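You operate a simulated robot arm through the tools that you are given. There is no shell and no other tool. Be economical: measure what you need, move in short steps, check, and stop when the job is done.

Carry out the task below with a simulated robot arm. There is one attempt and no reset: what you move stays moved.

TASK
Move the yellow stop to 40 mm, clamp it and run the rod against it.
Fine: blue knob off while the stop is moved, on for the test stroke, off at the end.

It is judged by the outcome, as a careful person would: the job done as asked, and still so three seconds after it is handed in. It fails if anything else is knocked over, pushed out of place, dropped, spilled or broken.

THE ROBOT
A 7-joint arm with a two-finger parallel gripper, fixed in place. Base frame: the origin is at the foot of the arm, x ahead of it, y to its left, z up; the work surface is at about z = 0.008. Lengths are in m, angles in rad, forces in N, time in s.
With the tool pointing down near the work surface it reaches from about 0.22 to 0.58 m from the base axis. Its first joint turns from -1.152 to 1.152 rad. Payload 2.5 kg.
Tool frame: the origin (TCP) lies between the finger pads and is the grasp point; the fingertips stand 0.023 m ahead of it; z points along the fingers, y is the line along which they close. The gripper opens to 0.094 m. The fingers are 0.038 m wide and 0.01 m thick; the gripper's body (0.054 by 0.096 m) begins 0.039 m behind the TCP.
Orientation is that of the tool frame in the base frame, as [roll, pitch, yaw] about the fixed x, y, z axes, in that order (R = Rz(yaw) Ry(pitch) Rx(roll)). With the fingers straight down and closing along the base's y, the tool's x points along the base's -x, its y along +y and its z along -z.

THE INTERFACE
- The arm moves only by the tool move_arm. Its argument "targets" is a list of rows, each an object (a shift or turn left out is 0, a gripper value left out holds the last) with "linear": the shift along the base's x, y, z in units of 500 mm (1.0 is 500 mm), a list of three; "rot": the turn, a rotation vector about the base's x, y, z in units of 45 degrees (1.0 is 45 degrees), a list of three; "gripper": the finger opening in m, from 0 to 0.094. In form: [{"linear": [dx, dy, dz], "rot": [rx, ry, rz], "gripper": gripper}, ...]. A call has 1 to 8 rows; each row is the pose to reach, as a shift and turn from the pose commanded when the call began. A call with a number of a shift or a turn outside -1 to 1 is refused whole. A row lasts 0.2 s, in which the tool goes at most 0.05 m and 0.15 rad; a call with a longer step from one row to the next is refused whole, and so is a gripper value outside its range. A pose out of reach is approached as far as the arm can. The call stops where the force on the tool passes 70 N (or 10 N more than at its start, if that is more) or the arm is blocked; 0.2 s more then pass. The fingers move at their own pace (about 0.108 m/s each) and stop on an object; they squeeze with about 26 N. The grip force told is the motor's: it shows also when the fingers shut on nothing. Time passes only in rows, and 0.2 s behind the last, so rows that repeat a pose let the fingers close. It gives the time, the measured TCP pose, the force on the tool (base axes), the opening and the grip force at its end, in the units of the frame above (readings bear some noise).
- Cameras (640 x 400 px; columns grow to the right, rows downward): "scene" is fixed at [0.1269, -0.4136, 0.5429]; the picture's right is [0.76, -0.65, 0.00], its down [-0.38, -0.44, -0.81] and it looks along [0.53, 0.62, -0.58] (base axes); focal length 245 px, centre (320, 200). "wrist" rides on the gripper at [-0.039, 0, -0.044] in the tool frame; the picture's right is [0.00, -1.00, 0.00], its down [0.97, 0.00, -0.24] and it looks along [0.24, 0.00, 0.97] (tool axes); focal length 218 px, centre (320, 200).
- capture(camera): a new picture of that camera. No time passes.
- probe_pixels(camera, pixels): for up to 12 pixels [column, row] of the newest picture of that camera ("zoom" is the newest enlarged one), the place [x, y, z] in the base frame of the surface seen there, good to about 0.002 m. No time passes.
- enlarge(camera, box): a new picture of the part [left, top, right, bottom] of that camera's present view, enlarged. No time passes.
- job_done(): hands the job in; it is judged then, once.

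Work in short steps. Measure before you move; look again where a grasp or a placing could have gone wrong, and mend it. You have 80 turns and 38 pictures in all, the two below and enlarged ones among them. Open the gripper and draw the arm clear of the work before you hand the job in, unless the task says otherwise; then end with one line.

The tools are called after "Call:" by a JSON object that holds its "name" and its "arguments". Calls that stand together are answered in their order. move_arm: Moves the arm, as the interface text tells. Its arguments: {"type":"object","properties":{"targets":{"type":"array","items":{"type":"object","properties":{"linear":{"type":"array","items":{"type":"number"}},"rot":{"type":"array","items":{"type":"number"}},"gripper":{"type":"number"}}}}},"required":["targets"]} The other tools are called the same way: capture (camera) takes a picture; probe_pixels (camera, pixels) gives the place of the surface under pixels of a picture; enlarge (camera, box) takes an enlarged picture of a part of a camera's view; job_done () hands the job in.

At the start:

```text
time: 0.0
tcp_pos: [0.4322, 0.0382, 0.3219]
orientation: [3.141, -0.002, 3.141]
ft_force: [-0.7, -0.1, 0.1]
finger_gap: 0.0937
grip_force: 0.1
```

scene: 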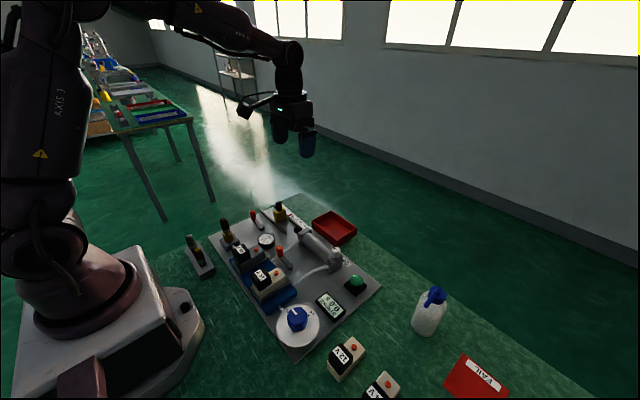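
wrist: 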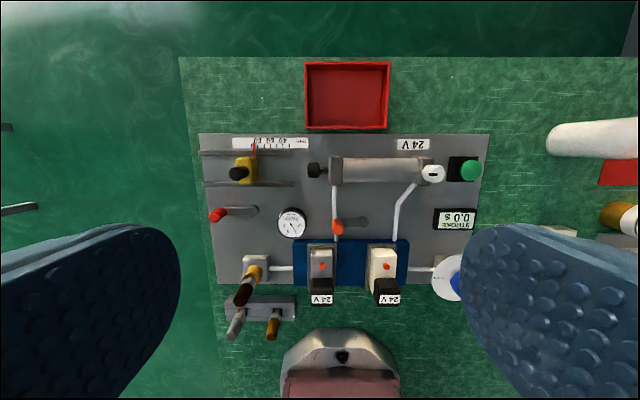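

I start by enlarging the panel in both views to identify the parts.

Call:
{"name": "enlarge", "arguments": {"camera": "wrist", "box": [190, 120, 350, 220]}}

Call:
{"name": "enlarge", "arguments": {"camera": "wrist", "box": [340, 120, 500, 220]}}

Call:
{"name": "enlarge", "arguments": {"camera": "scene", "box": [180, 190, 400, 360]}}

Call:
{"name": "enlarge", "arguments": {"camera": "wrist", "box": [200, 200, 480, 350]}}

```text
4.00 times, centred on (270, 170) of wrist
```

zoom: 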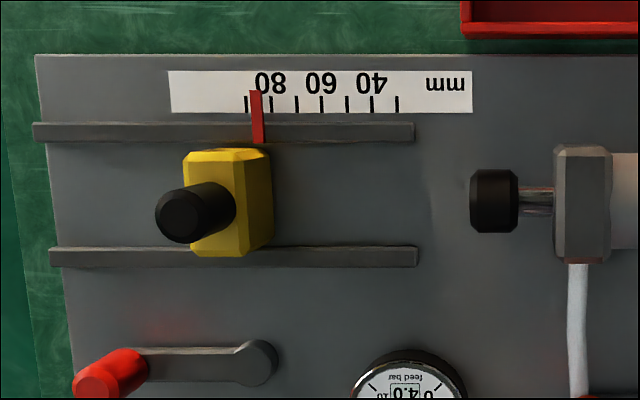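

```text
4.00 times, centred on (420, 170) of wrist
```

zoom: 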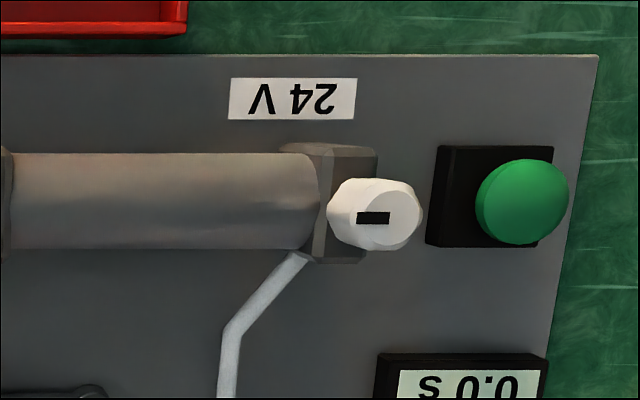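

```text
2.35 times, centred on (290, 275) of scene
```

zoom: 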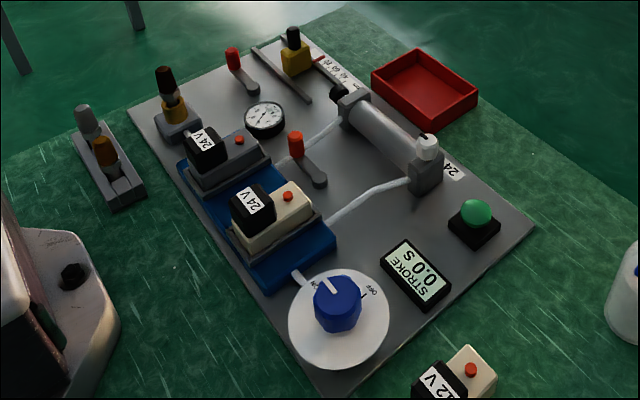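

```text
2.29 times, centred on (340, 275) of wrist
```

zoom: 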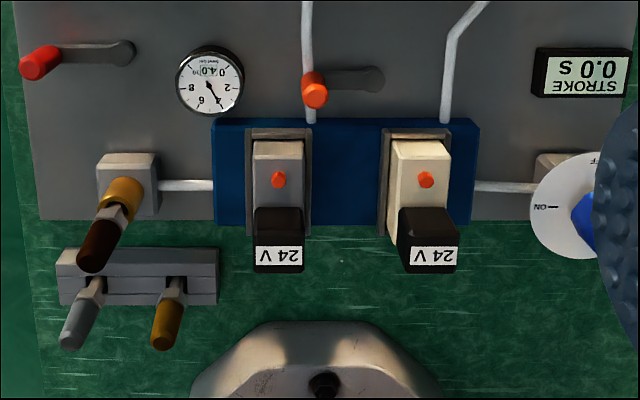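

The knob's white pointer seems to point at ON. I probe the main parts to get positions.

Call:
{"name": "enlarge", "arguments": {"camera": "scene", "box": [260, 290, 340, 350]}}

Call:
{"name": "probe_pixels", "arguments": {"camera": "wrist", "pixels": [[239, 173], [252, 168], [255, 145], [216, 215], [252, 211], [338, 226], [470, 169], [314, 170], [433, 173], [290, 155], [255, 200], [232, 285]]}}

Call:
{"name": "probe_pixels", "arguments": {"camera": "scene", "pixels": [[297, 319], [291, 311], [280, 204], [276, 217], [251, 212], [262, 228], [278, 250], [288, 264], [356, 279], [336, 240], [269, 293], [304, 340]]}}

```text
6.67 times, centred on (300, 320) of scene
```

zoom: 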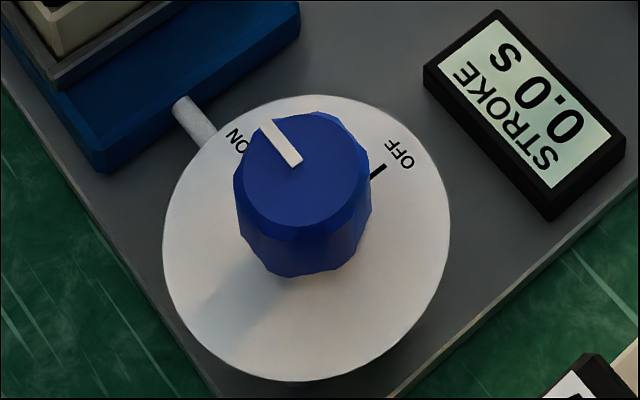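

```text
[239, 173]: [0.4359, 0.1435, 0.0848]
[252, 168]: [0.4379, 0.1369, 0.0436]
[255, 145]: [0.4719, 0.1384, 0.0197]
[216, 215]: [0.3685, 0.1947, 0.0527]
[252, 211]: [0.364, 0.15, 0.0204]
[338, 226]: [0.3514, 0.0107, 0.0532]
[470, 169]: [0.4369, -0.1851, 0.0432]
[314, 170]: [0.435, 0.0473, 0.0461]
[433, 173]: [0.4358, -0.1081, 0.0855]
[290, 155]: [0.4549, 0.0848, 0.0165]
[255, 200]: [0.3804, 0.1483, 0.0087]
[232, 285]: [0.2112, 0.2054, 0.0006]
```

```text
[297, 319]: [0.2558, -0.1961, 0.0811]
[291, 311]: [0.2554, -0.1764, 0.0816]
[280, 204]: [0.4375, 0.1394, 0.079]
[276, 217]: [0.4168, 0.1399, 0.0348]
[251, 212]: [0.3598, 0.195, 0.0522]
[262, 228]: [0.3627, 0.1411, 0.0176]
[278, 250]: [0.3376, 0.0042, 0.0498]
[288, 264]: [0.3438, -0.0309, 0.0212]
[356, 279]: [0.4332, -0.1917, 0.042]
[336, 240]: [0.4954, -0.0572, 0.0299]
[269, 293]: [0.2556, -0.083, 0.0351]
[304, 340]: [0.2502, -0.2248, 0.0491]
```

Knob: centre near (0.256, -0.186), top z 0.081, pointer at ON (+y); OFF is toward +x, i.e. 90° clockwise. I move above the knob.

Call:
{"name": "move_arm", "arguments": {"targets": [{"linear": [-0.044, -0.056, -0.02]}, {"linear": [-0.088, -0.112, -0.04]}, {"linear": [-0.132, -0.168, -0.06]}, {"linear": [-0.176, -0.224, -0.08]}, {"linear": [-0.22, -0.28, -0.1]}, {"linear": [-0.264, -0.336, -0.12]}, {"linear": [-0.308, -0.392, -0.16]}, {"linear": [-0.352, -0.448, -0.2]}]}}

Call:
{"name": "capture", "arguments": {"camera": "wrist"}}

```text
time: 1.8
tcp_pos: [0.2559, -0.1848, 0.2248]
orientation: [3.14, -0.001, -3.14]
ft_force: [0.1, 0.0, 0.4]
finger_gap: 0.0941
grip_force: 0.1
```

```text
30 pictures are left
```

wrist: 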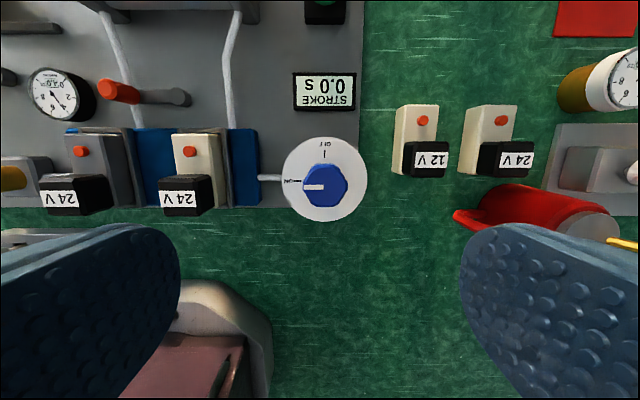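

Call:
{"name": "probe_pixels", "arguments": {"camera": "wrist", "pixels": [[305, 186], [326, 170], [346, 187], [325, 204], [325, 187], [355, 190], [290, 190], [325, 148], [312, 170], [325, 213]]}}

Call:
{"name": "enlarge", "arguments": {"camera": "wrist", "box": [264, 130, 384, 230]}}

```text
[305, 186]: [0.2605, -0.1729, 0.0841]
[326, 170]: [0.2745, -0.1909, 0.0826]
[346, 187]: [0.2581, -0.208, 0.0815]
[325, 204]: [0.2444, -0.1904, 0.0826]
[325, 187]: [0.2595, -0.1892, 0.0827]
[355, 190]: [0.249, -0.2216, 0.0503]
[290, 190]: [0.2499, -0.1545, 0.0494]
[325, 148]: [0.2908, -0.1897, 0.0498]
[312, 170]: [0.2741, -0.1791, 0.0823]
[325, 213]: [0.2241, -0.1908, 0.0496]
```

```text
4.00 times, centred on (324, 180) of wrist
```

zoom: 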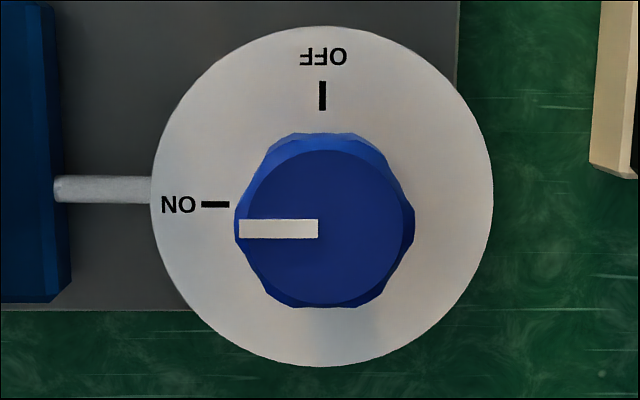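

Knob axis about (0.259, -0.190), dial face z 0.05. I go down around it and close.

Call:
{"name": "move_arm", "arguments": {"targets": [{"linear": [0.006, -0.0104, 0], "gripper": 0.07}, {"linear": [0.006, -0.0104, -0.08], "gripper": 0.07}, {"linear": [0.006, -0.0104, -0.16], "gripper": 0.07}, {"linear": [0.006, -0.0104, -0.24], "gripper": 0.07}, {"linear": [0.006, -0.0104, -0.288], "gripper": 0.07}, {"linear": [0.006, -0.0104, -0.288], "gripper": 0.0}, {"linear": [0.006, -0.0104, -0.288], "gripper": 0.0}]}}

```text
time: 3.4
tcp_pos: [0.2596, -0.1899, 0.077]
orientation: [3.136, -0.002, -3.139]
ft_force: [1.1, 19.8, -2.5]
finger_gap: 0.0396
grip_force: 44.7
```

Call:
{"name": "move_arm", "arguments": {"targets": [{"linear": [0, 0.002, 0.004]}, {"linear": [0, 0.003, 0.004]}]}}

```text
time: 4.0
tcp_pos: [0.2582, -0.1898, 0.08]
orientation: [3.138, -0.002, -3.141]
ft_force: [3.8, 11.1, -31.7]
finger_gap: 0.0398
grip_force: 45.3
```

Call:
{"name": "move_arm", "arguments": {"targets": [{"linear": [0.001, 0.002, -0.003]}, {"linear": [0.001, 0.002, -0.003], "rot": [0, 0, -0.16]}, {"linear": [0.001, 0.002, -0.003], "rot": [0, 0, -0.33]}, {"linear": [0.001, 0.002, -0.003], "rot": [0, 0, -0.5]}]}}

```text
time: 5.0
tcp_pos: [0.2594, -0.1888, 0.0799]
orientation: [-3.14, 0.001, 2.745]
ft_force: [-20.4, -1.5, 21.0]
finger_gap: 0.0396
grip_force: 45.0
```

Turning freely (yaw 2.745). I continue the turn to 90°.

Call:
{"name": "move_arm", "arguments": {"targets": [{"linear": [-0.002, 0, 0.002], "rot": [0, 0, -0.16]}, {"linear": [-0.002, 0, 0.002], "rot": [0, 0, -0.33]}, {"linear": [-0.002, 0, 0.002], "rot": [0, 0, -0.5]}, {"linear": [-0.002, 0, 0.002], "rot": [0, 0, -0.66]}, {"linear": [-0.002, 0, 0.002], "rot": [0, 0, -0.83]}, {"linear": [-0.002, 0, 0.002], "rot": [0, 0, -1.0]}]}}

Call:
{"name": "enlarge", "arguments": {"camera": "scene", "box": [260, 290, 340, 350]}}

```text
time: 6.4
tcp_pos: [0.2598, -0.1897, 0.0796]
orientation: [3.141, 0.004, 1.963]
ft_force: [5.8, -9.2, -20.1]
finger_gap: 0.0403
grip_force: 44.8
```

```text
6.67 times, centred on (300, 320) of scene
```

zoom: 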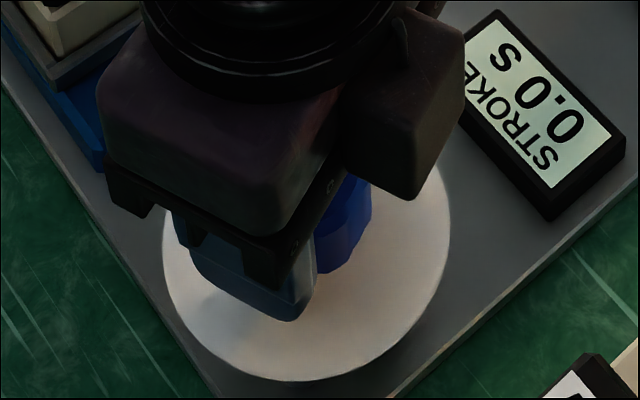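

Last 22.5° (with slight overshoot), then open and lift.

Call:
{"name": "move_arm", "arguments": {"targets": [{"linear": [0, 0, -0.002], "rot": [0, 0, -0.18]}, {"linear": [0, 0, -0.002], "rot": [0, 0, -0.35]}, {"linear": [0, 0, -0.002], "rot": [0, 0, -0.52]}, {"linear": [0, 0, -0.002], "rot": [0, 0, -0.52]}]}}

Call:
{"name": "move_arm", "arguments": {"targets": [{"gripper": 0.07}, {"gripper": 0.07}, {"linear": [0, 0, 0.08], "gripper": 0.07}, {"linear": [0, 0, 0.16], "gripper": 0.07}, {"linear": [0, 0, 0.24], "gripper": 0.07}, {"linear": [0, 0, 0.32], "gripper": 0.07}]}}

Call:
{"name": "capture", "arguments": {"camera": "wrist"}}

```text
time: 7.4
tcp_pos: [0.2586, -0.1881, 0.0803]
orientation: [3.138, 0.002, 1.555]
ft_force: [8.0, -3.1, 23.6]
finger_gap: 0.0398
grip_force: 45.0
```

```text
time: 8.8
tcp_pos: [0.258, -0.1884, 0.2375]
orientation: [-3.141, -0.001, 1.554]
ft_force: [-0.4, -0.5, 0.3]
finger_gap: 0.07
grip_force: 0.1
```

```text
27 pictures are left
```

wrist: 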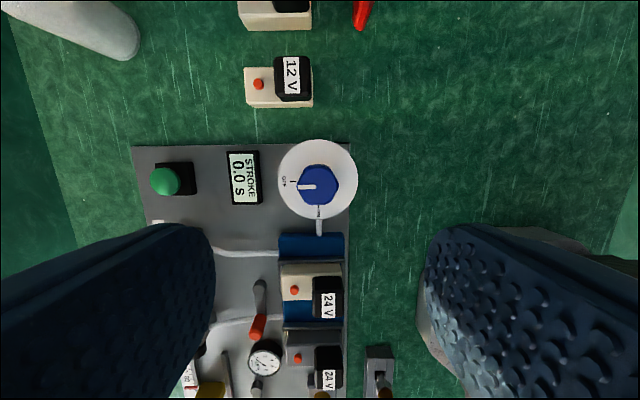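

Pointer now at OFF. I move over the stop/lever area while turning back, to inspect them.

Call:
{"name": "move_arm", "arguments": {"targets": [{"linear": [0.02, 0.05, 0.01], "rot": [0, 0, 0.16]}, {"linear": [0.04, 0.1, 0.02], "rot": [0, 0, 0.33]}, {"linear": [0.06, 0.15, 0.02], "rot": [0, 0, 0.5]}, {"linear": [0.08, 0.2, 0.02], "rot": [0, 0, 0.66]}, {"linear": [0.1, 0.25, 0.02], "rot": [0, 0, 0.83]}, {"linear": [0.12, 0.3, 0.02], "rot": [0, 0, 1.0]}]}}

Call:
{"name": "move_arm", "arguments": {"targets": [{"linear": [0.02, 0.06, 0], "rot": [0, 0, 0.17]}, {"linear": [0.04, 0.12, 0], "rot": [0, 0, 0.34]}, {"linear": [0.06, 0.18, 0], "rot": [0, 0, 0.51]}, {"linear": [0.08, 0.24, 0], "rot": [0, 0, 0.68]}, {"linear": [0.09, 0.3, 0], "rot": [0, 0, 0.85]}, {"linear": [0.1, 0.34, 0], "rot": [0, 0, 1.0]}]}}

Call:
{"name": "capture", "arguments": {"camera": "wrist"}}

```text
time: 10.2
tcp_pos: [0.318, -0.0385, 0.25]
orientation: [-3.141, -0.001, 2.344]
ft_force: [0.0, -0.4, -0.6]
finger_gap: 0.0701
grip_force: 0.0
```

```text
time: 11.6
tcp_pos: [0.3668, 0.1327, 0.2487]
orientation: [-3.142, 0.0, 3.13]
ft_force: [0.0, 0.5, -0.1]
finger_gap: 0.0699
grip_force: 0.1
```

```text
26 pictures are left
```

wrist: 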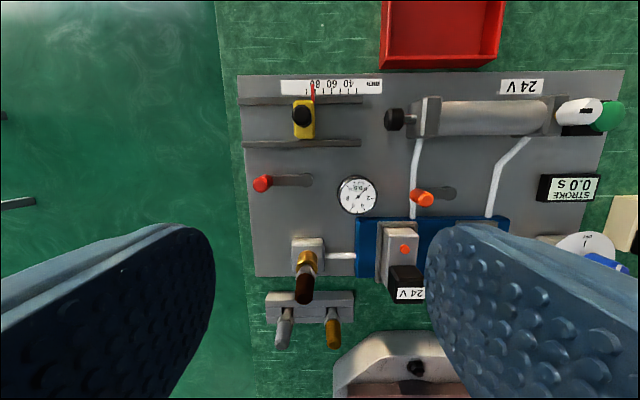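

Call:
{"name": "enlarge", "arguments": {"camera": "wrist", "box": [240, 70, 400, 220]}}

Call:
{"name": "enlarge", "arguments": {"camera": "scene", "box": [210, 195, 320, 275]}}

Call:
{"name": "probe_pixels", "arguments": {"camera": "wrist", "pixels": [[303, 115], [308, 133], [312, 104], [312, 86], [262, 183], [305, 180], [335, 92], [357, 92], [351, 88], [424, 197], [448, 193], [400, 119]]}}

```text
2.67 times, centred on (320, 145) of wrist
```

zoom: 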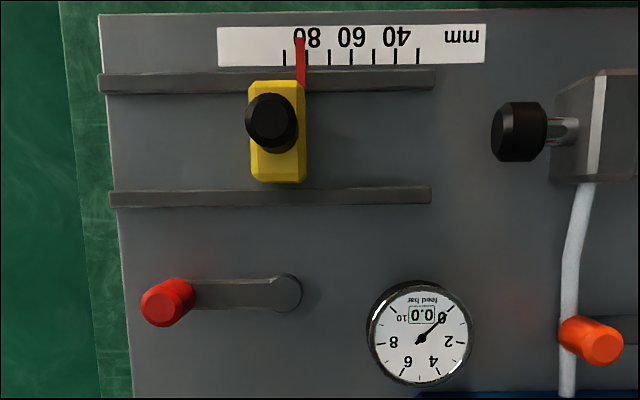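

```text
5.00 times, centred on (265, 235) of scene
```

zoom: 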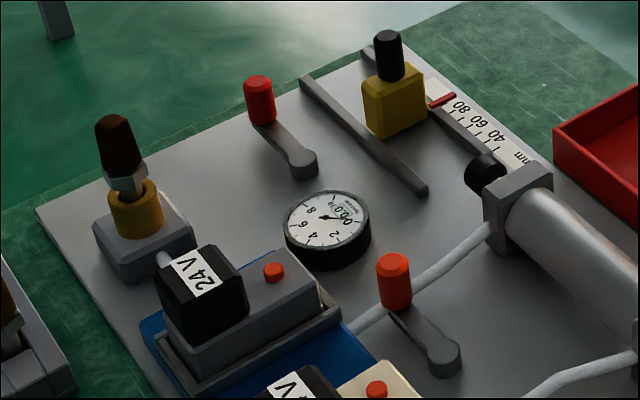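

```text
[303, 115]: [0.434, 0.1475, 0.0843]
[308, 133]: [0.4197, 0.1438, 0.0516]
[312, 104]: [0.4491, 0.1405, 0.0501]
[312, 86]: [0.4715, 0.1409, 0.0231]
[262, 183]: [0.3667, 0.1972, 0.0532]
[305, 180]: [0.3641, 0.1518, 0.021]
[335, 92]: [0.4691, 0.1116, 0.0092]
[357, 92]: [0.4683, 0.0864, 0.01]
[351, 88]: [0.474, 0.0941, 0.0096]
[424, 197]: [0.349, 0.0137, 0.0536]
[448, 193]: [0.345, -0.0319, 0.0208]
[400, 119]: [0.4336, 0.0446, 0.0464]
```

Feed pressure now reads 0.0. The stop's pointer is at about 87 mm. The red lever beside the rails (handle (0.367,0.197)) looks like its clamp. I go over the stop's black post (0.434, 0.148, top 0.084) and grasp it to test whether it's free.

Call:
{"name": "move_arm", "arguments": {"targets": [{"linear": [0.07, 0.015, -0.04], "gripper": 0.05}, {"linear": [0.1344, 0.0306, -0.08], "rot": [0, 0, 0.015], "gripper": 0.05}, {"linear": [0.1344, 0.0306, -0.16], "rot": [0, 0, 0.015], "gripper": 0.05}, {"linear": [0.1344, 0.0306, -0.24], "rot": [0, 0, 0.015], "gripper": 0.05}, {"linear": [0.1344, 0.0306, -0.3], "rot": [0, 0, 0.015], "gripper": 0.05}]}}

Call:
{"name": "capture", "arguments": {"camera": "wrist"}}

Call:
{"name": "enlarge", "arguments": {"camera": "scene", "box": [240, 170, 330, 240]}}

```text
time: 12.8
tcp_pos: [0.4361, 0.1467, 0.0997]
orientation: [3.141, 0.001, 3.138]
ft_force: [-0.1, 0.4, -0.3]
finger_gap: 0.0497
grip_force: 0.0
```

```text
23 pictures are left
```

wrist: 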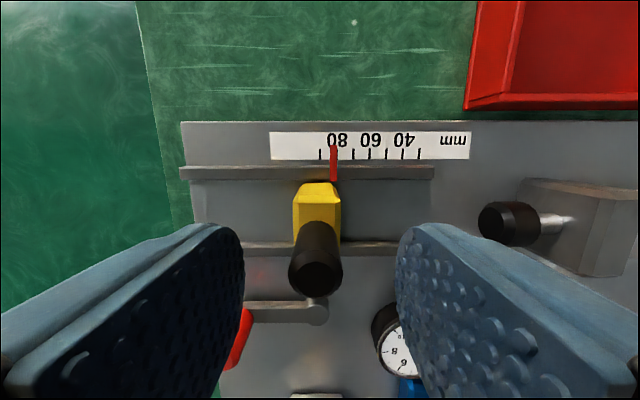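

```text
5.71 times, centred on (285, 205) of scene
```

zoom: 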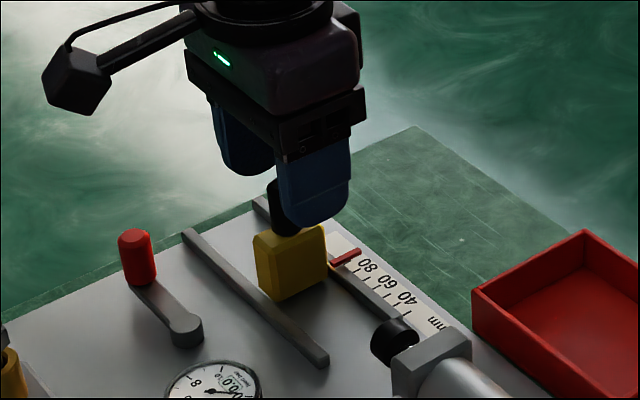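

Post is centred (column ~318). I descend 20 mm and close on it.

Call:
{"name": "move_arm", "arguments": {"targets": [{"linear": [0, 0, -0.02]}, {"linear": [0, 0, -0.04]}, {"linear": [0, 0, -0.04], "gripper": 0.0}, {"linear": [0, 0, -0.04], "gripper": 0.0}, {"linear": [0, 0, -0.04], "gripper": 0.0}]}}

Call:
{"name": "move_arm", "arguments": {"targets": [{"linear": [0, -0.003, 0]}, {"linear": [0, -0.006, 0]}, {"linear": [0, -0.01, 0]}]}}

```text
time: 14.0
tcp_pos: [0.4353, 0.1483, 0.0791]
orientation: [3.139, 0.001, 3.138]
ft_force: [3.0, 11.5, -3.9]
finger_gap: 0.0173
grip_force: 44.8
```

```text
time: 14.8
tcp_pos: [0.4353, 0.148, 0.0795]
orientation: [3.132, 0.002, -3.139]
ft_force: [13.4, 36.4, -12.4]
finger_gap: 0.0176
grip_force: 44.8
```

The stop resists 36 N without moving: it is clamped. I let go, rise, and go look at the red lever.

Call:
{"name": "move_arm", "arguments": {"targets": [{"linear": [0, 0.01, 0]}, {"linear": [0, 0.01, 0], "gripper": 0.05}, {"linear": [0, 0.01, 0], "gripper": 0.05}, {"linear": [0, 0.01, 0.08], "gripper": 0.05}, {"linear": [-0.06, 0.06, 0.14], "gripper": 0.05}, {"linear": [-0.136, 0.096, 0.18], "gripper": 0.05}]}}

Call:
{"name": "capture", "arguments": {"camera": "wrist"}}

Call:
{"name": "probe_pixels", "arguments": {"camera": "scene", "pixels": [[225, 221], [228, 229], [229, 240], [262, 240], [265, 237], [251, 212]]}}

```text
time: 16.2
tcp_pos: [0.3659, 0.1907, 0.1669]
orientation: [-3.141, 0.001, 3.138]
ft_force: [-0.1, 0.7, -0.5]
finger_gap: 0.0501
grip_force: 0.1
```

```text
21 pictures are left
```

wrist: 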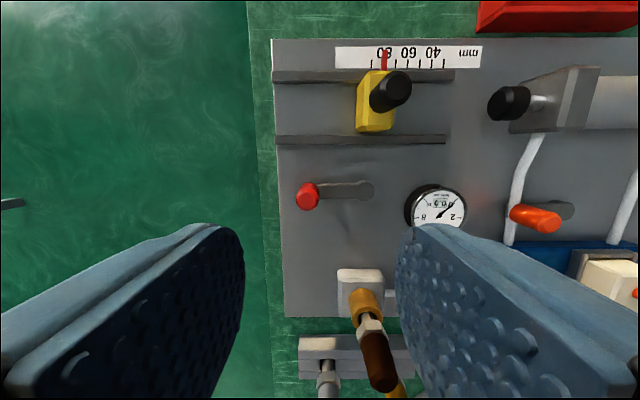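

```text
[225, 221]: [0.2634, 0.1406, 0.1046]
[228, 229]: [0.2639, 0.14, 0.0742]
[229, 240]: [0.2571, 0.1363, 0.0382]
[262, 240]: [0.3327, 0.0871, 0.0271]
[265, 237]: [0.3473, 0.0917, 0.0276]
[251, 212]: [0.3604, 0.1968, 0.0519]
```

Call:
{"name": "probe_pixels", "arguments": {"camera": "wrist", "pixels": [[307, 199], [307, 191], [360, 190], [330, 188], [374, 381], [300, 208]]}}

Call:
{"name": "enlarge", "arguments": {"camera": "wrist", "box": [270, 160, 400, 240]}}

```text
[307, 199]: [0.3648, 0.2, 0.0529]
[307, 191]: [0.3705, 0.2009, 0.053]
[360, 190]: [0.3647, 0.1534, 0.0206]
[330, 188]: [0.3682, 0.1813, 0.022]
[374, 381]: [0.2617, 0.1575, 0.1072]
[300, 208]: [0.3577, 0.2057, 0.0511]
```

```text
4.92 times, centred on (335, 200) of wrist
```

zoom: 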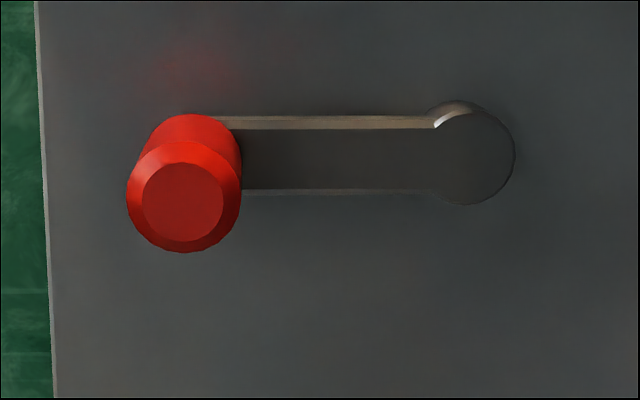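

Handle centre (0.365, 0.199), pivot (0.365, 0.152). I descend to grip the handle's upper part.

Call:
{"name": "move_arm", "arguments": {"targets": [{"linear": [-0.002, 0.0166, -0.08]}, {"linear": [-0.002, 0.0166, -0.16]}, {"linear": [-0.002, 0.0166, -0.222]}, {"linear": [-0.002, 0.0166, -0.222], "gripper": 0.0}, {"linear": [-0.002, 0.0166, -0.222], "gripper": 0.0}, {"linear": [-0.002, 0.0166, -0.222], "gripper": 0.0}]}}

Call:
{"name": "move_arm", "arguments": {"targets": [{"linear": [-0.008, 0, 0]}, {"linear": [-0.016, -0.002, 0]}, {"linear": [-0.024, -0.003, 0]}]}}

```text
time: 17.6
tcp_pos: [0.3677, 0.1997, 0.0569]
orientation: [3.142, 0.0, 3.138]
ft_force: [-1.0, -2.4, -1.9]
finger_gap: 0.0174
grip_force: 44.8
```

```text
time: 18.4
tcp_pos: [0.3546, 0.1986, 0.0568]
orientation: [3.139, 0.001, 3.14]
ft_force: [0.1, 9.1, -7.0]
finger_gap: 0.0166
grip_force: 44.9
```

Call:
{"name": "enlarge", "arguments": {"camera": "scene", "box": [220, 190, 310, 250]}}

```text
6.67 times, centred on (265, 220) of scene
```

zoom: 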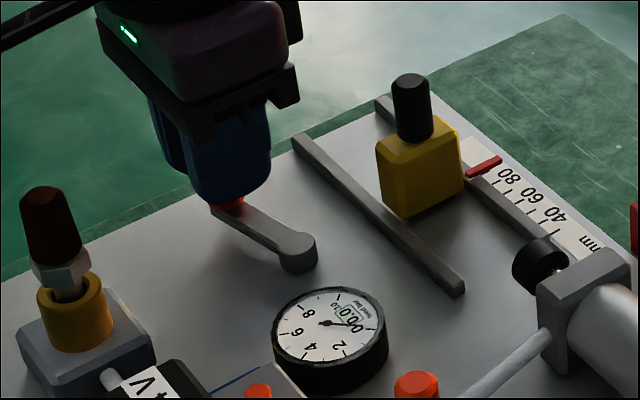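

The lever follows toward -x. I continue along its arc to ~60°.

Call:
{"name": "move_arm", "arguments": {"targets": [{"linear": [-0.0228, -0.0096, 0]}, {"linear": [-0.0422, -0.0246, 0]}, {"linear": [-0.0572, -0.044, 0]}]}}

```text
time: 19.2
tcp_pos: [0.3265, 0.1799, 0.0585]
orientation: [3.129, 0.006, -3.139]
ft_force: [5.6, 42.5, -18.6]
finger_gap: 0.0167
grip_force: 44.7
```

Call:
{"name": "enlarge", "arguments": {"camera": "scene", "box": [220, 190, 310, 250]}}

```text
6.67 times, centred on (265, 220) of scene
```

zoom: 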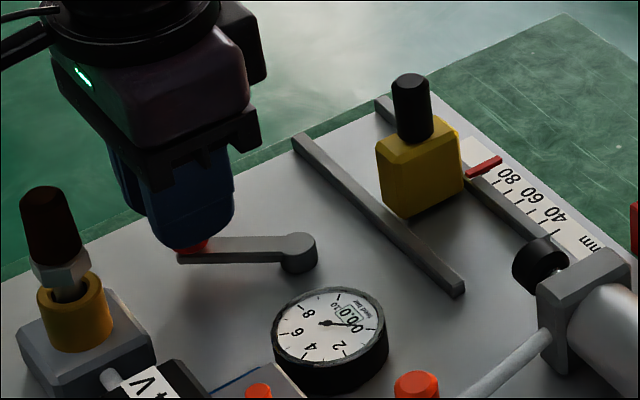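

Call:
{"name": "move_arm", "arguments": {"targets": [{"linear": [-0.001, -0.006, 0]}, {"linear": [-0.001, -0.006, 0]}]}}

```text
time: 19.8
tcp_pos: [0.3246, 0.1801, 0.0576]
orientation: [3.126, 0.011, -3.131]
ft_force: [10.2, 54.9, -31.6]
finger_gap: 0.0169
grip_force: 44.7
```

Handle stands against its end stop. I relieve the load, open, lift and return to the stop's post.

Call:
{"name": "move_arm", "arguments": {"targets": [{"linear": [0.002, 0.012, 0]}, {"linear": [0.002, 0.012, 0], "gripper": 0.05}, {"linear": [0.002, 0.012, 0], "gripper": 0.05}, {"linear": [0.002, 0.012, 0.08], "gripper": 0.05}, {"linear": [0.002, 0.012, 0.16], "gripper": 0.05}]}}

```text
time: 21.0
tcp_pos: [0.3232, 0.1786, 0.1381]
orientation: [-3.141, -0.002, 3.138]
ft_force: [-0.3, 0.3, -0.2]
finger_gap: 0.0498
grip_force: 0.1
```

Call:
{"name": "move_arm", "arguments": {"targets": [{"linear": [0.075, -0.02, 0]}, {"linear": [0.15, -0.041, 0]}, {"linear": [0.2242, -0.061, 0]}, {"linear": [0.2242, -0.061, -0.06]}, {"linear": [0.2242, -0.061, -0.117]}, {"linear": [0.2242, -0.061, -0.117], "gripper": 0}, {"linear": [0.2242, -0.061, -0.117], "gripper": 0}, {"linear": [0.2242, -0.061, -0.117], "gripper": 0}]}}

Call:
{"name": "move_arm", "arguments": {"targets": [{"linear": [0, -0.004, 0]}, {"linear": [0, -0.01, 0]}]}}

```text
time: 22.8
tcp_pos: [0.4377, 0.1448, 0.0804]
orientation: [3.14, 0.0, 3.14]
ft_force: [3.3, 0.1, -0.5]
finger_gap: 0.0173
grip_force: 45.1
```

```text
time: 23.4
tcp_pos: [0.4381, 0.1413, 0.0798]
orientation: [-3.141, 0.001, 3.139]
ft_force: [1.9, 0.9, -6.9]
finger_gap: 0.0174
grip_force: 45.6
```

The stop now slides freely. I slide it about 36 mm more and then read the scale.

Call:
{"name": "move_arm", "arguments": {"targets": [{"linear": [0, -0.018, 0]}, {"linear": [0, -0.036, 0]}, {"linear": [0, -0.054, 0]}, {"linear": [0, -0.072, 0]}]}}

Call:
{"name": "enlarge", "arguments": {"camera": "wrist", "box": [260, 120, 400, 210]}}

```text
time: 24.4
tcp_pos: [0.4374, 0.1052, 0.0803]
orientation: [3.14, 0.0, 3.138]
ft_force: [3.6, -0.8, -7.4]
finger_gap: 0.0175
grip_force: 44.5
```

```text
4.44 times, centred on (330, 165) of wrist
```

zoom: 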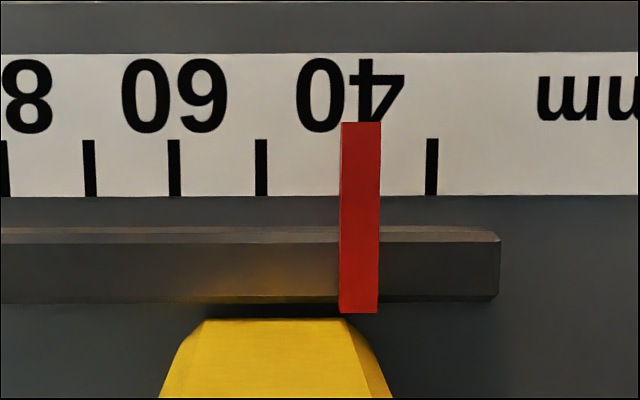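

Call:
{"name": "probe_pixels", "arguments": {"camera": "zoom", "pixels": [[361, 140], [361, 180], [361, 220], [344, 160], [377, 160], [432, 168], [261, 168], [174, 168], [89, 168], [361, 280]]}}

```text
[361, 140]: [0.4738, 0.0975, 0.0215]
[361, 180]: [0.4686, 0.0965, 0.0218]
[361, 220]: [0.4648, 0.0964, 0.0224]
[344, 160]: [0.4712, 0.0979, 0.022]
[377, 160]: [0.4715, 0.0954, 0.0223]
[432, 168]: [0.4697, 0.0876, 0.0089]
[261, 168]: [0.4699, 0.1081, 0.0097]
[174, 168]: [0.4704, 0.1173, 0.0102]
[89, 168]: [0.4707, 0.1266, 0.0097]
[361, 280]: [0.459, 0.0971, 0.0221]
```

Reading is about 39.5 mm (pointer y 0.0967, 40 tick at about 0.0973). I nudge +0.5 mm, release and lift a bit to check from straight above.

Call:
{"name": "move_arm", "arguments": {"targets": [{"linear": [0, 0.001, 0]}, {"linear": [0, 0.001, 0]}, {"linear": [0, 0.001, 0], "gripper": 0.05}, {"linear": [0, 0.001, 0], "gripper": 0.05}, {"linear": [0, -0.006, 0.06], "gripper": 0.05}, {"linear": [0, -0.016, 0.1], "gripper": 0.05}]}}

Call:
{"name": "enlarge", "arguments": {"camera": "wrist", "box": [260, 100, 380, 180]}}

```text
time: 25.8
tcp_pos: [0.4398, 0.097, 0.1299]
orientation: [-3.141, -0.001, 3.137]
ft_force: [-0.9, 0.2, 0.6]
finger_gap: 0.0497
grip_force: 0.1
```

```text
5.00 times, centred on (320, 140) of wrist
```

zoom: 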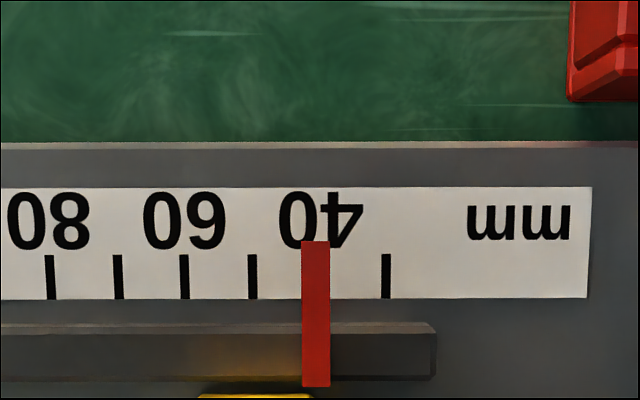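

Now reads about 40.4 mm (pointer 315.8 vs 40 tick 319 px, 6.7 px/mm). I re-grip with a -0.4 mm correction and check again from the same place.

Call:
{"name": "move_arm", "arguments": {"targets": [{"linear": [0, 0.0162, -0.05]}, {"linear": [0, 0.0162, -0.1]}, {"linear": [0, 0.0162, -0.1], "gripper": 0}, {"linear": [0, 0.0162, -0.1], "gripper": 0}, {"linear": [0, 0.0162, -0.1], "gripper": 0}, {"linear": [0, 0.0162, -0.1], "gripper": 0.05}, {"linear": [0, 0.0162, -0.1], "gripper": 0.05}, {"linear": [0, 0.0, -0.02], "gripper": 0.05}]}}

Call:
{"name": "move_arm", "arguments": {"targets": [{"linear": [0, 0, 0.02]}, {"linear": [0, 0, 0.02]}]}}

Call:
{"name": "enlarge", "arguments": {"camera": "wrist", "box": [260, 100, 380, 180]}}

```text
time: 27.6
tcp_pos: [0.4379, 0.0958, 0.1202]
orientation: [3.14, 0.0, 3.138]
ft_force: [-0.5, -0.4, -0.6]
finger_gap: 0.05
grip_force: 0.0
```

```text
time: 28.2
tcp_pos: [0.4363, 0.0971, 0.1291]
orientation: [-3.141, 0.0, 3.138]
ft_force: [0.9, 0.4, 0.0]
finger_gap: 0.0501
grip_force: 0.0
```

```text
5.00 times, centred on (320, 140) of wrist
```

zoom: 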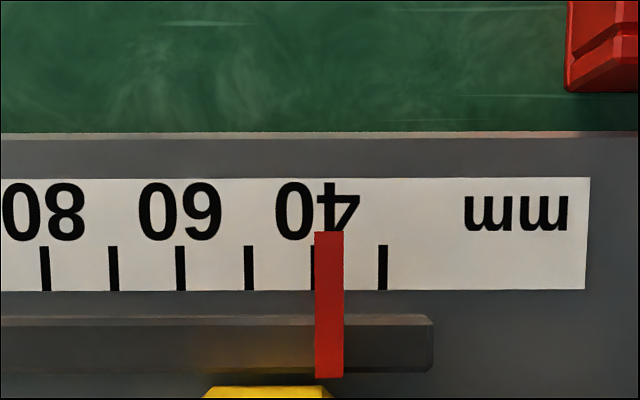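

It now reads ~38.1 mm: re-gripping isn't repeatable enough, so I'll grip and read while holding.

Call:
{"name": "move_arm", "arguments": {"targets": [{"linear": [0, 0.018, -0.06]}, {"linear": [0, 0.018, -0.12]}, {"linear": [0, 0.018, -0.12], "gripper": 0}, {"linear": [0, 0.018, -0.12], "gripper": 0}, {"linear": [0, 0.018, -0.12], "gripper": 0}, {"linear": [0, 0.0195, -0.12], "gripper": 0}]}}

Call:
{"name": "enlarge", "arguments": {"camera": "wrist", "box": [260, 120, 400, 210]}}

```text
time: 29.6
tcp_pos: [0.4378, 0.108, 0.0698]
orientation: [3.14, -0.001, 3.14]
ft_force: [-10.2, -1.0, 6.0]
finger_gap: 0.0216
grip_force: 44.7
```

```text
4.44 times, centred on (330, 165) of wrist
```

zoom: 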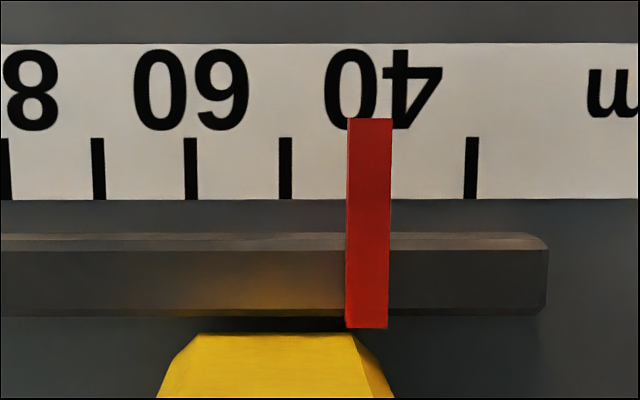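

I'm 10 mm lower than meant but holding; reading about 42.0 mm. I shift -2 mm while holding and look again.

Call:
{"name": "move_arm", "arguments": {"targets": [{"linear": [0, -0.002, 0]}, {"linear": [0, -0.004, 0]}, {"linear": [0, -0.004, 0]}]}}

Call:
{"name": "enlarge", "arguments": {"camera": "wrist", "box": [260, 120, 400, 210]}}

Call:
{"name": "probe_pixels", "arguments": {"camera": "zoom", "pixels": [[471, 168], [285, 168], [190, 168], [98, 168], [378, 140], [378, 160], [378, 180], [378, 220], [378, 260], [378, 290]]}}

```text
time: 30.4
tcp_pos: [0.4374, 0.1057, 0.0697]
orientation: [-3.141, -0.003, 3.138]
ft_force: [-17.3, 2.2, 17.1]
finger_gap: 0.0215
grip_force: 45.5
```

```text
4.44 times, centred on (330, 165) of wrist
```

zoom: 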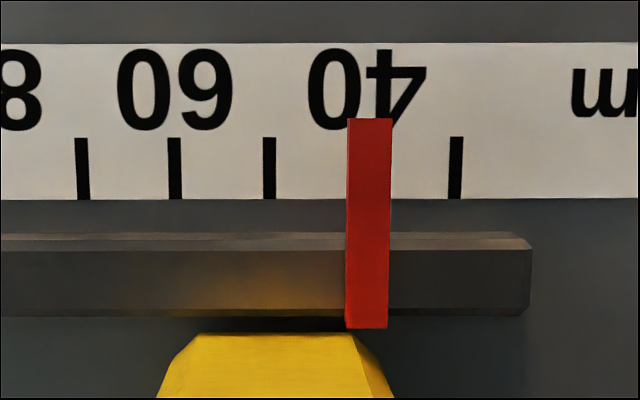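

```text
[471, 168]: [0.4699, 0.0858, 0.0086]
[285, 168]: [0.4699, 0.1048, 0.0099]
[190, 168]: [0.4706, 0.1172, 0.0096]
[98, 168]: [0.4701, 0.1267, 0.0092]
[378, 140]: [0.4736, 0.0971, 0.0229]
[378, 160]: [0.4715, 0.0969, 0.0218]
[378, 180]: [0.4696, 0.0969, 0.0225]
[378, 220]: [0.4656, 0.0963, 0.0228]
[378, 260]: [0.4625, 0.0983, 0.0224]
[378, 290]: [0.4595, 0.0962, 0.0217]
```

Reads about 40.35 mm. One more -0.35 mm nudge while holding, then release without sideways motion.

Call:
{"name": "move_arm", "arguments": {"targets": [{"linear": [0, -0.0007, 0]}, {"linear": [0, -0.0007, 0]}]}}

Call:
{"name": "move_arm", "arguments": {"targets": [{"gripper": 0.05}, {"gripper": 0.05}, {"linear": [0, 0, 0.06]}, {"linear": [0, -0.018, 0.12]}, {"linear": [0, -0.018, 0.12]}]}}

Call:
{"name": "enlarge", "arguments": {"camera": "wrist", "box": [260, 100, 380, 180]}}

```text
time: 31.0
tcp_pos: [0.4372, 0.1053, 0.0697]
orientation: [3.14, -0.003, 3.139]
ft_force: [-22.8, 1.4, 21.0]
finger_gap: 0.0217
grip_force: 44.3
```

```text
time: 32.2
tcp_pos: [0.44, 0.0958, 0.1285]
orientation: [3.141, 0.003, 3.138]
ft_force: [-0.5, 0.5, 0.5]
finger_gap: 0.0501
grip_force: 0.1
```

```text
5.00 times, centred on (320, 140) of wrist
```

zoom: 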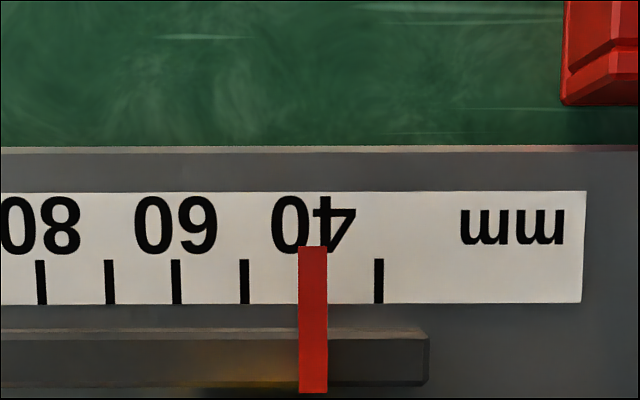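

Reads 39.8 mm: good. Now to the lever handle at about (0.325, 0.180) to clamp.

Call:
{"name": "move_arm", "arguments": {"targets": [{"linear": [-0.056, 0.042, 0.02]}, {"linear": [-0.112, 0.084, 0.02]}, {"linear": [-0.169, 0.126, 0.02]}, {"linear": [-0.2254, 0.1674, 0]}, {"linear": [-0.2254, 0.1674, -0.07]}, {"linear": [-0.2254, 0.1674, -0.143]}, {"linear": [-0.2254, 0.1674, -0.143], "gripper": 0}, {"linear": [-0.2254, 0.1674, -0.143], "gripper": 0}]}}

Call:
{"name": "move_arm", "arguments": {"targets": [{"linear": [0, 0, 0], "gripper": 0}]}}

```text
time: 34.0
tcp_pos: [0.3255, 0.1824, 0.0567]
orientation: [-3.14, 0.001, 3.139]
ft_force: [-2.5, 3.3, -2.4]
finger_gap: 0.017
grip_force: 44.5
```

```text
time: 34.4
tcp_pos: [0.3269, 0.1817, 0.0571]
orientation: [3.14, 0.0, 3.137]
ft_force: [-3.4, 4.6, -6.0]
finger_gap: 0.0167
grip_force: 45.0
```

Handle gripped. I swing it back to the clamped position along its arc.

Call:
{"name": "move_arm", "arguments": {"targets": [{"linear": [0.0146, 0.0104, 0]}, {"linear": [0.034, 0.0254, 0]}, {"linear": [0.0566, 0.0348, 0]}, {"linear": [0.081, 0.038, 0]}, {"linear": [0.085, 0.038, 0]}]}}

```text
time: 35.6
tcp_pos: [0.3677, 0.2005, 0.0572]
orientation: [-3.141, -0.001, 3.139]
ft_force: [-7.8, 1.2, 13.9]
finger_gap: 0.0169
grip_force: 45.2
```

Call:
{"name": "move_arm", "arguments": {"targets": [{"linear": [0.006, 0, 0]}, {"linear": [0.008, 0, 0]}]}}

```text
time: 36.2
tcp_pos: [0.3715, 0.1993, 0.0572]
orientation: [3.141, 0.001, 3.139]
ft_force: [-9.2, 4.4, 10.9]
finger_gap: 0.0169
grip_force: 45.1
```

Call:
{"name": "move_arm", "arguments": {"targets": [{"gripper": 0.05}, {"gripper": 0.05}, {"linear": [0, 0, 0.08]}, {"linear": [0, 0, 0.16]}, {"linear": [0, -0.016, 0.222]}]}}

Call:
{"name": "capture", "arguments": {"camera": "wrist"}}

Call:
{"name": "probe_pixels", "arguments": {"camera": "wrist", "pixels": [[307, 199], [307, 191], [360, 190], [330, 188], [303, 195]]}}

```text
time: 37.4
tcp_pos: [0.3715, 0.1921, 0.1694]
orientation: [-3.141, 0.0, 3.139]
ft_force: [0.6, -0.2, -0.2]
finger_gap: 0.05
grip_force: 0.1
```

```text
11 pictures are left
```

wrist: 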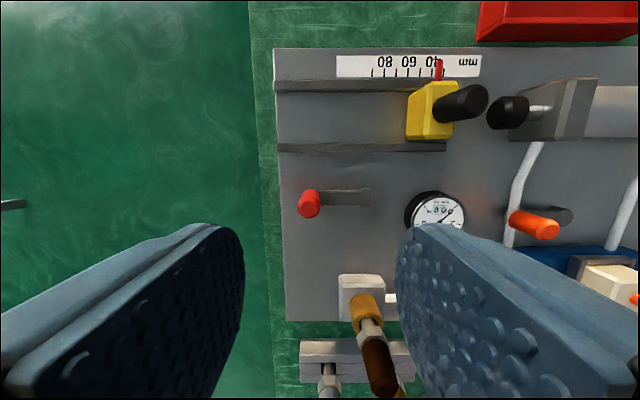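

```text
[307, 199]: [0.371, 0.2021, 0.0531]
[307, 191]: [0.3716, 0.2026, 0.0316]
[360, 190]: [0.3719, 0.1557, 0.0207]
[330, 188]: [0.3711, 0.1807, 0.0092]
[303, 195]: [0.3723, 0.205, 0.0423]
```

Call:
{"name": "enlarge", "arguments": {"camera": "wrist", "box": [270, 160, 400, 240]}}

```text
4.92 times, centred on (335, 200) of wrist
```

zoom: 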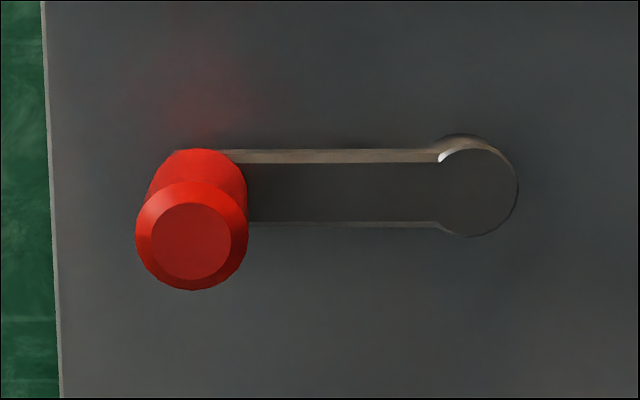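

Lever is back in its original (clamped) angle. Now I travel to the knob, turning the gripper -90° on the way so the ON turn goes back to neutral.

Call:
{"name": "move_arm", "arguments": {"targets": [{"linear": [0, -0.02, 0.06], "rot": [0, 0, -0.14]}, {"linear": [-0.016, -0.08, 0.1], "rot": [0, 0, -0.28]}, {"linear": [-0.032, -0.14, 0.1], "rot": [0, 0, -0.42]}, {"linear": [-0.048, -0.2, 0.1], "rot": [0, 0, -0.56]}, {"linear": [-0.064, -0.26, 0.1], "rot": [0, 0, -0.7]}, {"linear": [-0.08, -0.32, 0.1], "rot": [0, 0, -0.85]}, {"linear": [-0.096, -0.38, 0.1], "rot": [0, 0, -1.0]}]}}

Call:
{"name": "move_arm", "arguments": {"targets": [{"linear": [-0.02, -0.06, 0], "rot": [0, 0, -0.16], "gripper": 0.07}, {"linear": [-0.04, -0.12, 0], "rot": [0, 0, -0.32]}, {"linear": [-0.06, -0.18, 0], "rot": [0, 0, -0.48]}, {"linear": [-0.08, -0.24, 0], "rot": [0, 0, -0.64]}, {"linear": [-0.1, -0.3, 0], "rot": [0, 0, -0.8]}, {"linear": [-0.12, -0.36, 0], "rot": [0, 0, -0.95]}, {"linear": [-0.13, -0.3812, 0], "rot": [0, 0, -1.0]}]}}

```text
time: 39.0
tcp_pos: [0.324, -0.0011, 0.2195]
orientation: [-3.141, 0.001, 2.352]
ft_force: [0.9, -1.0, 0.2]
finger_gap: 0.0499
grip_force: 0.1
```

```text
time: 40.6
tcp_pos: [0.2592, -0.1907, 0.2185]
orientation: [3.141, 0.0, 1.566]
ft_force: [0.9, 1.2, -0.6]
finger_gap: 0.0702
grip_force: 0.1
```

Call:
{"name": "move_arm", "arguments": {"targets": [{"linear": [0, 0.002, -0.09]}, {"linear": [0, 0.002, -0.18]}, {"linear": [0, 0.002, -0.278]}, {"linear": [0, 0.002, -0.278], "gripper": 0}, {"linear": [0, 0.002, -0.278], "gripper": 0}, {"linear": [0, 0.002, -0.278], "gripper": 0}]}}

Call:
{"name": "move_arm", "arguments": {"targets": [{"rot": [0, 0, 0.16]}, {"rot": [0, 0, 0.33]}, {"rot": [0, 0, 0.5]}, {"rot": [0, 0, 0.66]}, {"rot": [0, 0, 0.83]}, {"rot": [0, 0, 1.0]}]}}

```text
time: 42.0
tcp_pos: [0.2604, -0.186, 0.0804]
orientation: [-3.139, -0.001, 1.566]
ft_force: [-13.0, -4.8, -7.2]
finger_gap: 0.0401
grip_force: 45.5
```

```text
time: 43.4
tcp_pos: [0.2589, -0.1881, 0.0797]
orientation: [-3.14, -0.002, 2.355]
ft_force: [-25.1, 1.1, 21.2]
finger_gap: 0.0399
grip_force: 45.0
```

Call:
{"name": "move_arm", "arguments": {"targets": [{"linear": [-0.001, 0, 0], "rot": [0, 0, 0.16]}, {"linear": [-0.001, 0, 0], "rot": [0, 0, 0.33]}, {"linear": [-0.001, 0, 0], "rot": [0, 0, 0.5]}, {"linear": [-0.001, 0, 0], "rot": [0, 0, 0.66]}, {"linear": [-0.001, 0, 0], "rot": [0, 0, 0.83]}, {"linear": [-0.001, 0, 0], "rot": [0, 0, 1.02]}]}}

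Call:
{"name": "move_arm", "arguments": {"targets": [{"gripper": 0.07}, {"gripper": 0.07}, {"linear": [0, 0, 0.1]}, {"linear": [0, 0, 0.2]}, {"linear": [0, 0, 0.3]}]}}

Call:
{"name": "capture", "arguments": {"camera": "wrist"}}

```text
refused: 1.02 is not a number from -1 to 1
```

```text
time: 44.6
tcp_pos: [0.2588, -0.1871, 0.2269]
orientation: [-3.141, 0.001, 2.353]
ft_force: [0.3, 0.0, 0.1]
finger_gap: 0.07
grip_force: 0.1
```

```text
9 pictures are left
```

wrist: 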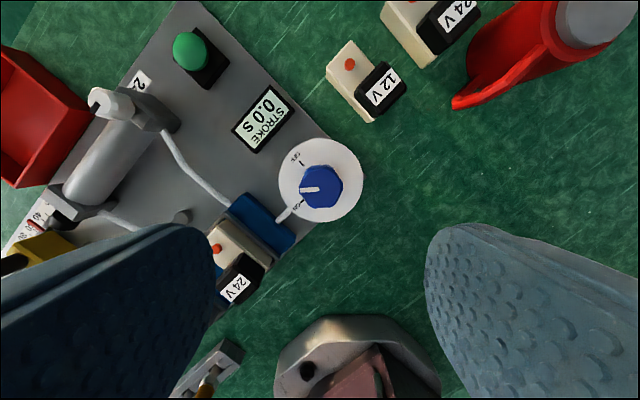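

The second half was refused (1.02), so the knob stands halfway. I descend again at this angle, grip and finish the turn.

Call:
{"name": "move_arm", "arguments": {"targets": [{"linear": [0, 0, -0.1]}, {"linear": [0, 0, -0.2]}, {"linear": [-0.001, 0, -0.3]}, {"linear": [-0.001, 0, -0.3], "gripper": 0}, {"linear": [-0.001, 0, -0.3], "gripper": 0}, {"linear": [-0.001, 0, -0.3], "gripper": 0}]}}

Call:
{"name": "move_arm", "arguments": {"targets": [{"rot": [0, 0, 0.16]}, {"rot": [0, 0, 0.33]}, {"rot": [0, 0, 0.5]}, {"rot": [0, 0, 0.66]}, {"rot": [0, 0, 0.83]}, {"rot": [0, 0, 1.0]}, {"rot": [0, 0, 1.0]}]}}

Call:
{"name": "move_arm", "arguments": {"targets": [{"gripper": 0.07}, {"gripper": 0.07}, {"linear": [0, 0, 0.1]}, {"linear": [0, 0, 0.2]}, {"linear": [0, 0, 0.3]}]}}

Call:
{"name": "capture", "arguments": {"camera": "wrist"}}

```text
time: 46.0
tcp_pos: [0.2594, -0.1877, 0.0795]
orientation: [-3.14, 0.0, 2.351]
ft_force: [-5.0, -7.3, -11.3]
finger_gap: 0.0397
grip_force: 44.9
```

```text
time: 47.6
tcp_pos: [0.2583, -0.1897, 0.0807]
orientation: [-3.138, 0.002, 3.137]
ft_force: [-11.3, -16.2, -1.9]
finger_gap: 0.04
grip_force: 44.5
```

```text
time: 48.8
tcp_pos: [0.2614, -0.1892, 0.2295]
orientation: [3.14, -0.002, 3.137]
ft_force: [-0.4, -0.7, 0.3]
finger_gap: 0.07
grip_force: 0.0
```

```text
8 pictures are left
```

wrist: 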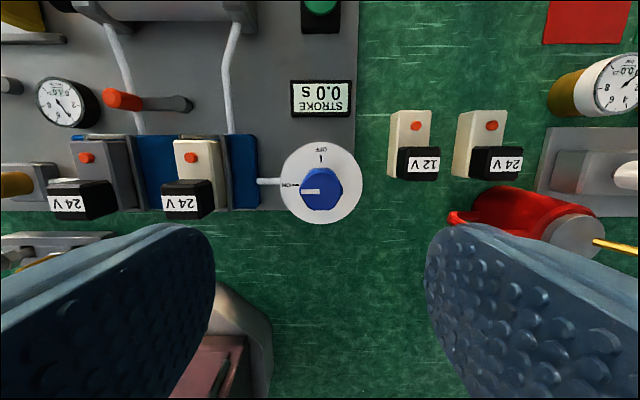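

Knob is at ON and the gauge shows pressure; stroke 0.0 s. I move above the green button (0.434, -0.189, top 0.043) with closed fingers.

Call:
{"name": "move_arm", "arguments": {"targets": [{"linear": [0.08, 0, 0], "gripper": 0}, {"linear": [0.16, 0, 0]}, {"linear": [0.24, 0, 0]}, {"linear": [0.32, 0, -0.06]}, {"linear": [0.348, 0, -0.14]}, {"linear": [0.348, 0, -0.22]}, {"linear": [0.348, 0, -0.288]}]}}

Call:
{"name": "enlarge", "arguments": {"camera": "scene", "box": [220, 190, 380, 310]}}

```text
time: 50.4
tcp_pos: [0.4333, -0.1876, 0.0856]
orientation: [-3.141, 0.0, 3.139]
ft_force: [-0.6, -0.7, 0.1]
finger_gap: 0.0
grip_force: 25.7
```

```text
3.33 times, centred on (300, 250) of scene
```

zoom: 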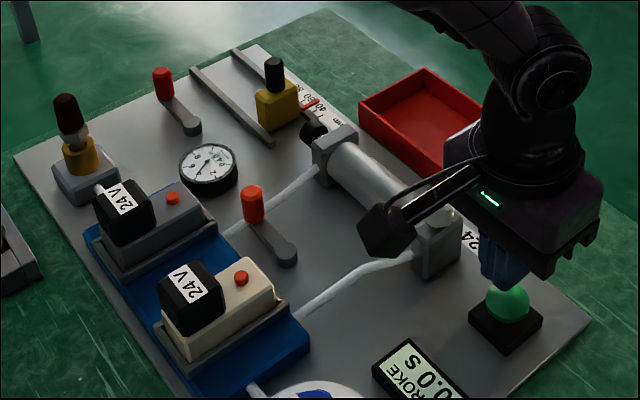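

I check how high the bracket box at zoom (385,232) is before descending.

Call:
{"name": "probe_pixels", "arguments": {"camera": "zoom", "pixels": [[385, 232], [375, 252], [440, 188], [490, 200], [505, 300], [208, 160], [312, 128], [330, 112]]}}

```text
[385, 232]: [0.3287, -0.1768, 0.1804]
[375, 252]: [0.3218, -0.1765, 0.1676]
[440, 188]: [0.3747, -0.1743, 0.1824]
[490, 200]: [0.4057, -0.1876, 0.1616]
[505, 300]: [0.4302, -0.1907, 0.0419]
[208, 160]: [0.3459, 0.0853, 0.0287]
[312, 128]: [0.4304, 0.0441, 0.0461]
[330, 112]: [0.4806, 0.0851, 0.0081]
```

The box is high and clear. I press the button down in small steps.

Call:
{"name": "move_arm", "arguments": {"targets": [{"linear": [0, 0, -0.036]}, {"linear": [0, 0, -0.042]}, {"linear": [0, 0, -0.046]}, {"linear": [0, 0, -0.05]}]}}

Call:
{"name": "enlarge", "arguments": {"camera": "scene", "box": [220, 190, 380, 310]}}

```text
time: 51.4
tcp_pos: [0.4334, -0.1882, 0.0609]
orientation: [-3.14, 0.0, 3.138]
ft_force: [-0.5, 0.2, 1.7]
finger_gap: 0.0
grip_force: 26.7
```

```text
3.33 times, centred on (300, 250) of scene
```

zoom: 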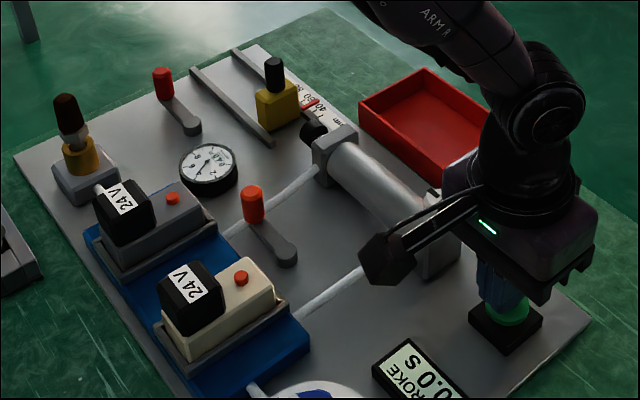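

Contact just begins (1.7 N). I press deeper.

Call:
{"name": "move_arm", "arguments": {"targets": [{"linear": [0, 0, -0.004]}, {"linear": [0, 0, -0.008]}, {"linear": [0, 0, -0.012]}]}}

```text
time: 52.2
tcp_pos: [0.4329, -0.1885, 0.058]
orientation: [3.141, 0.0, 3.138]
ft_force: [-11.4, 5.6, 33.1]
finger_gap: 0.0
grip_force: 25.8
```

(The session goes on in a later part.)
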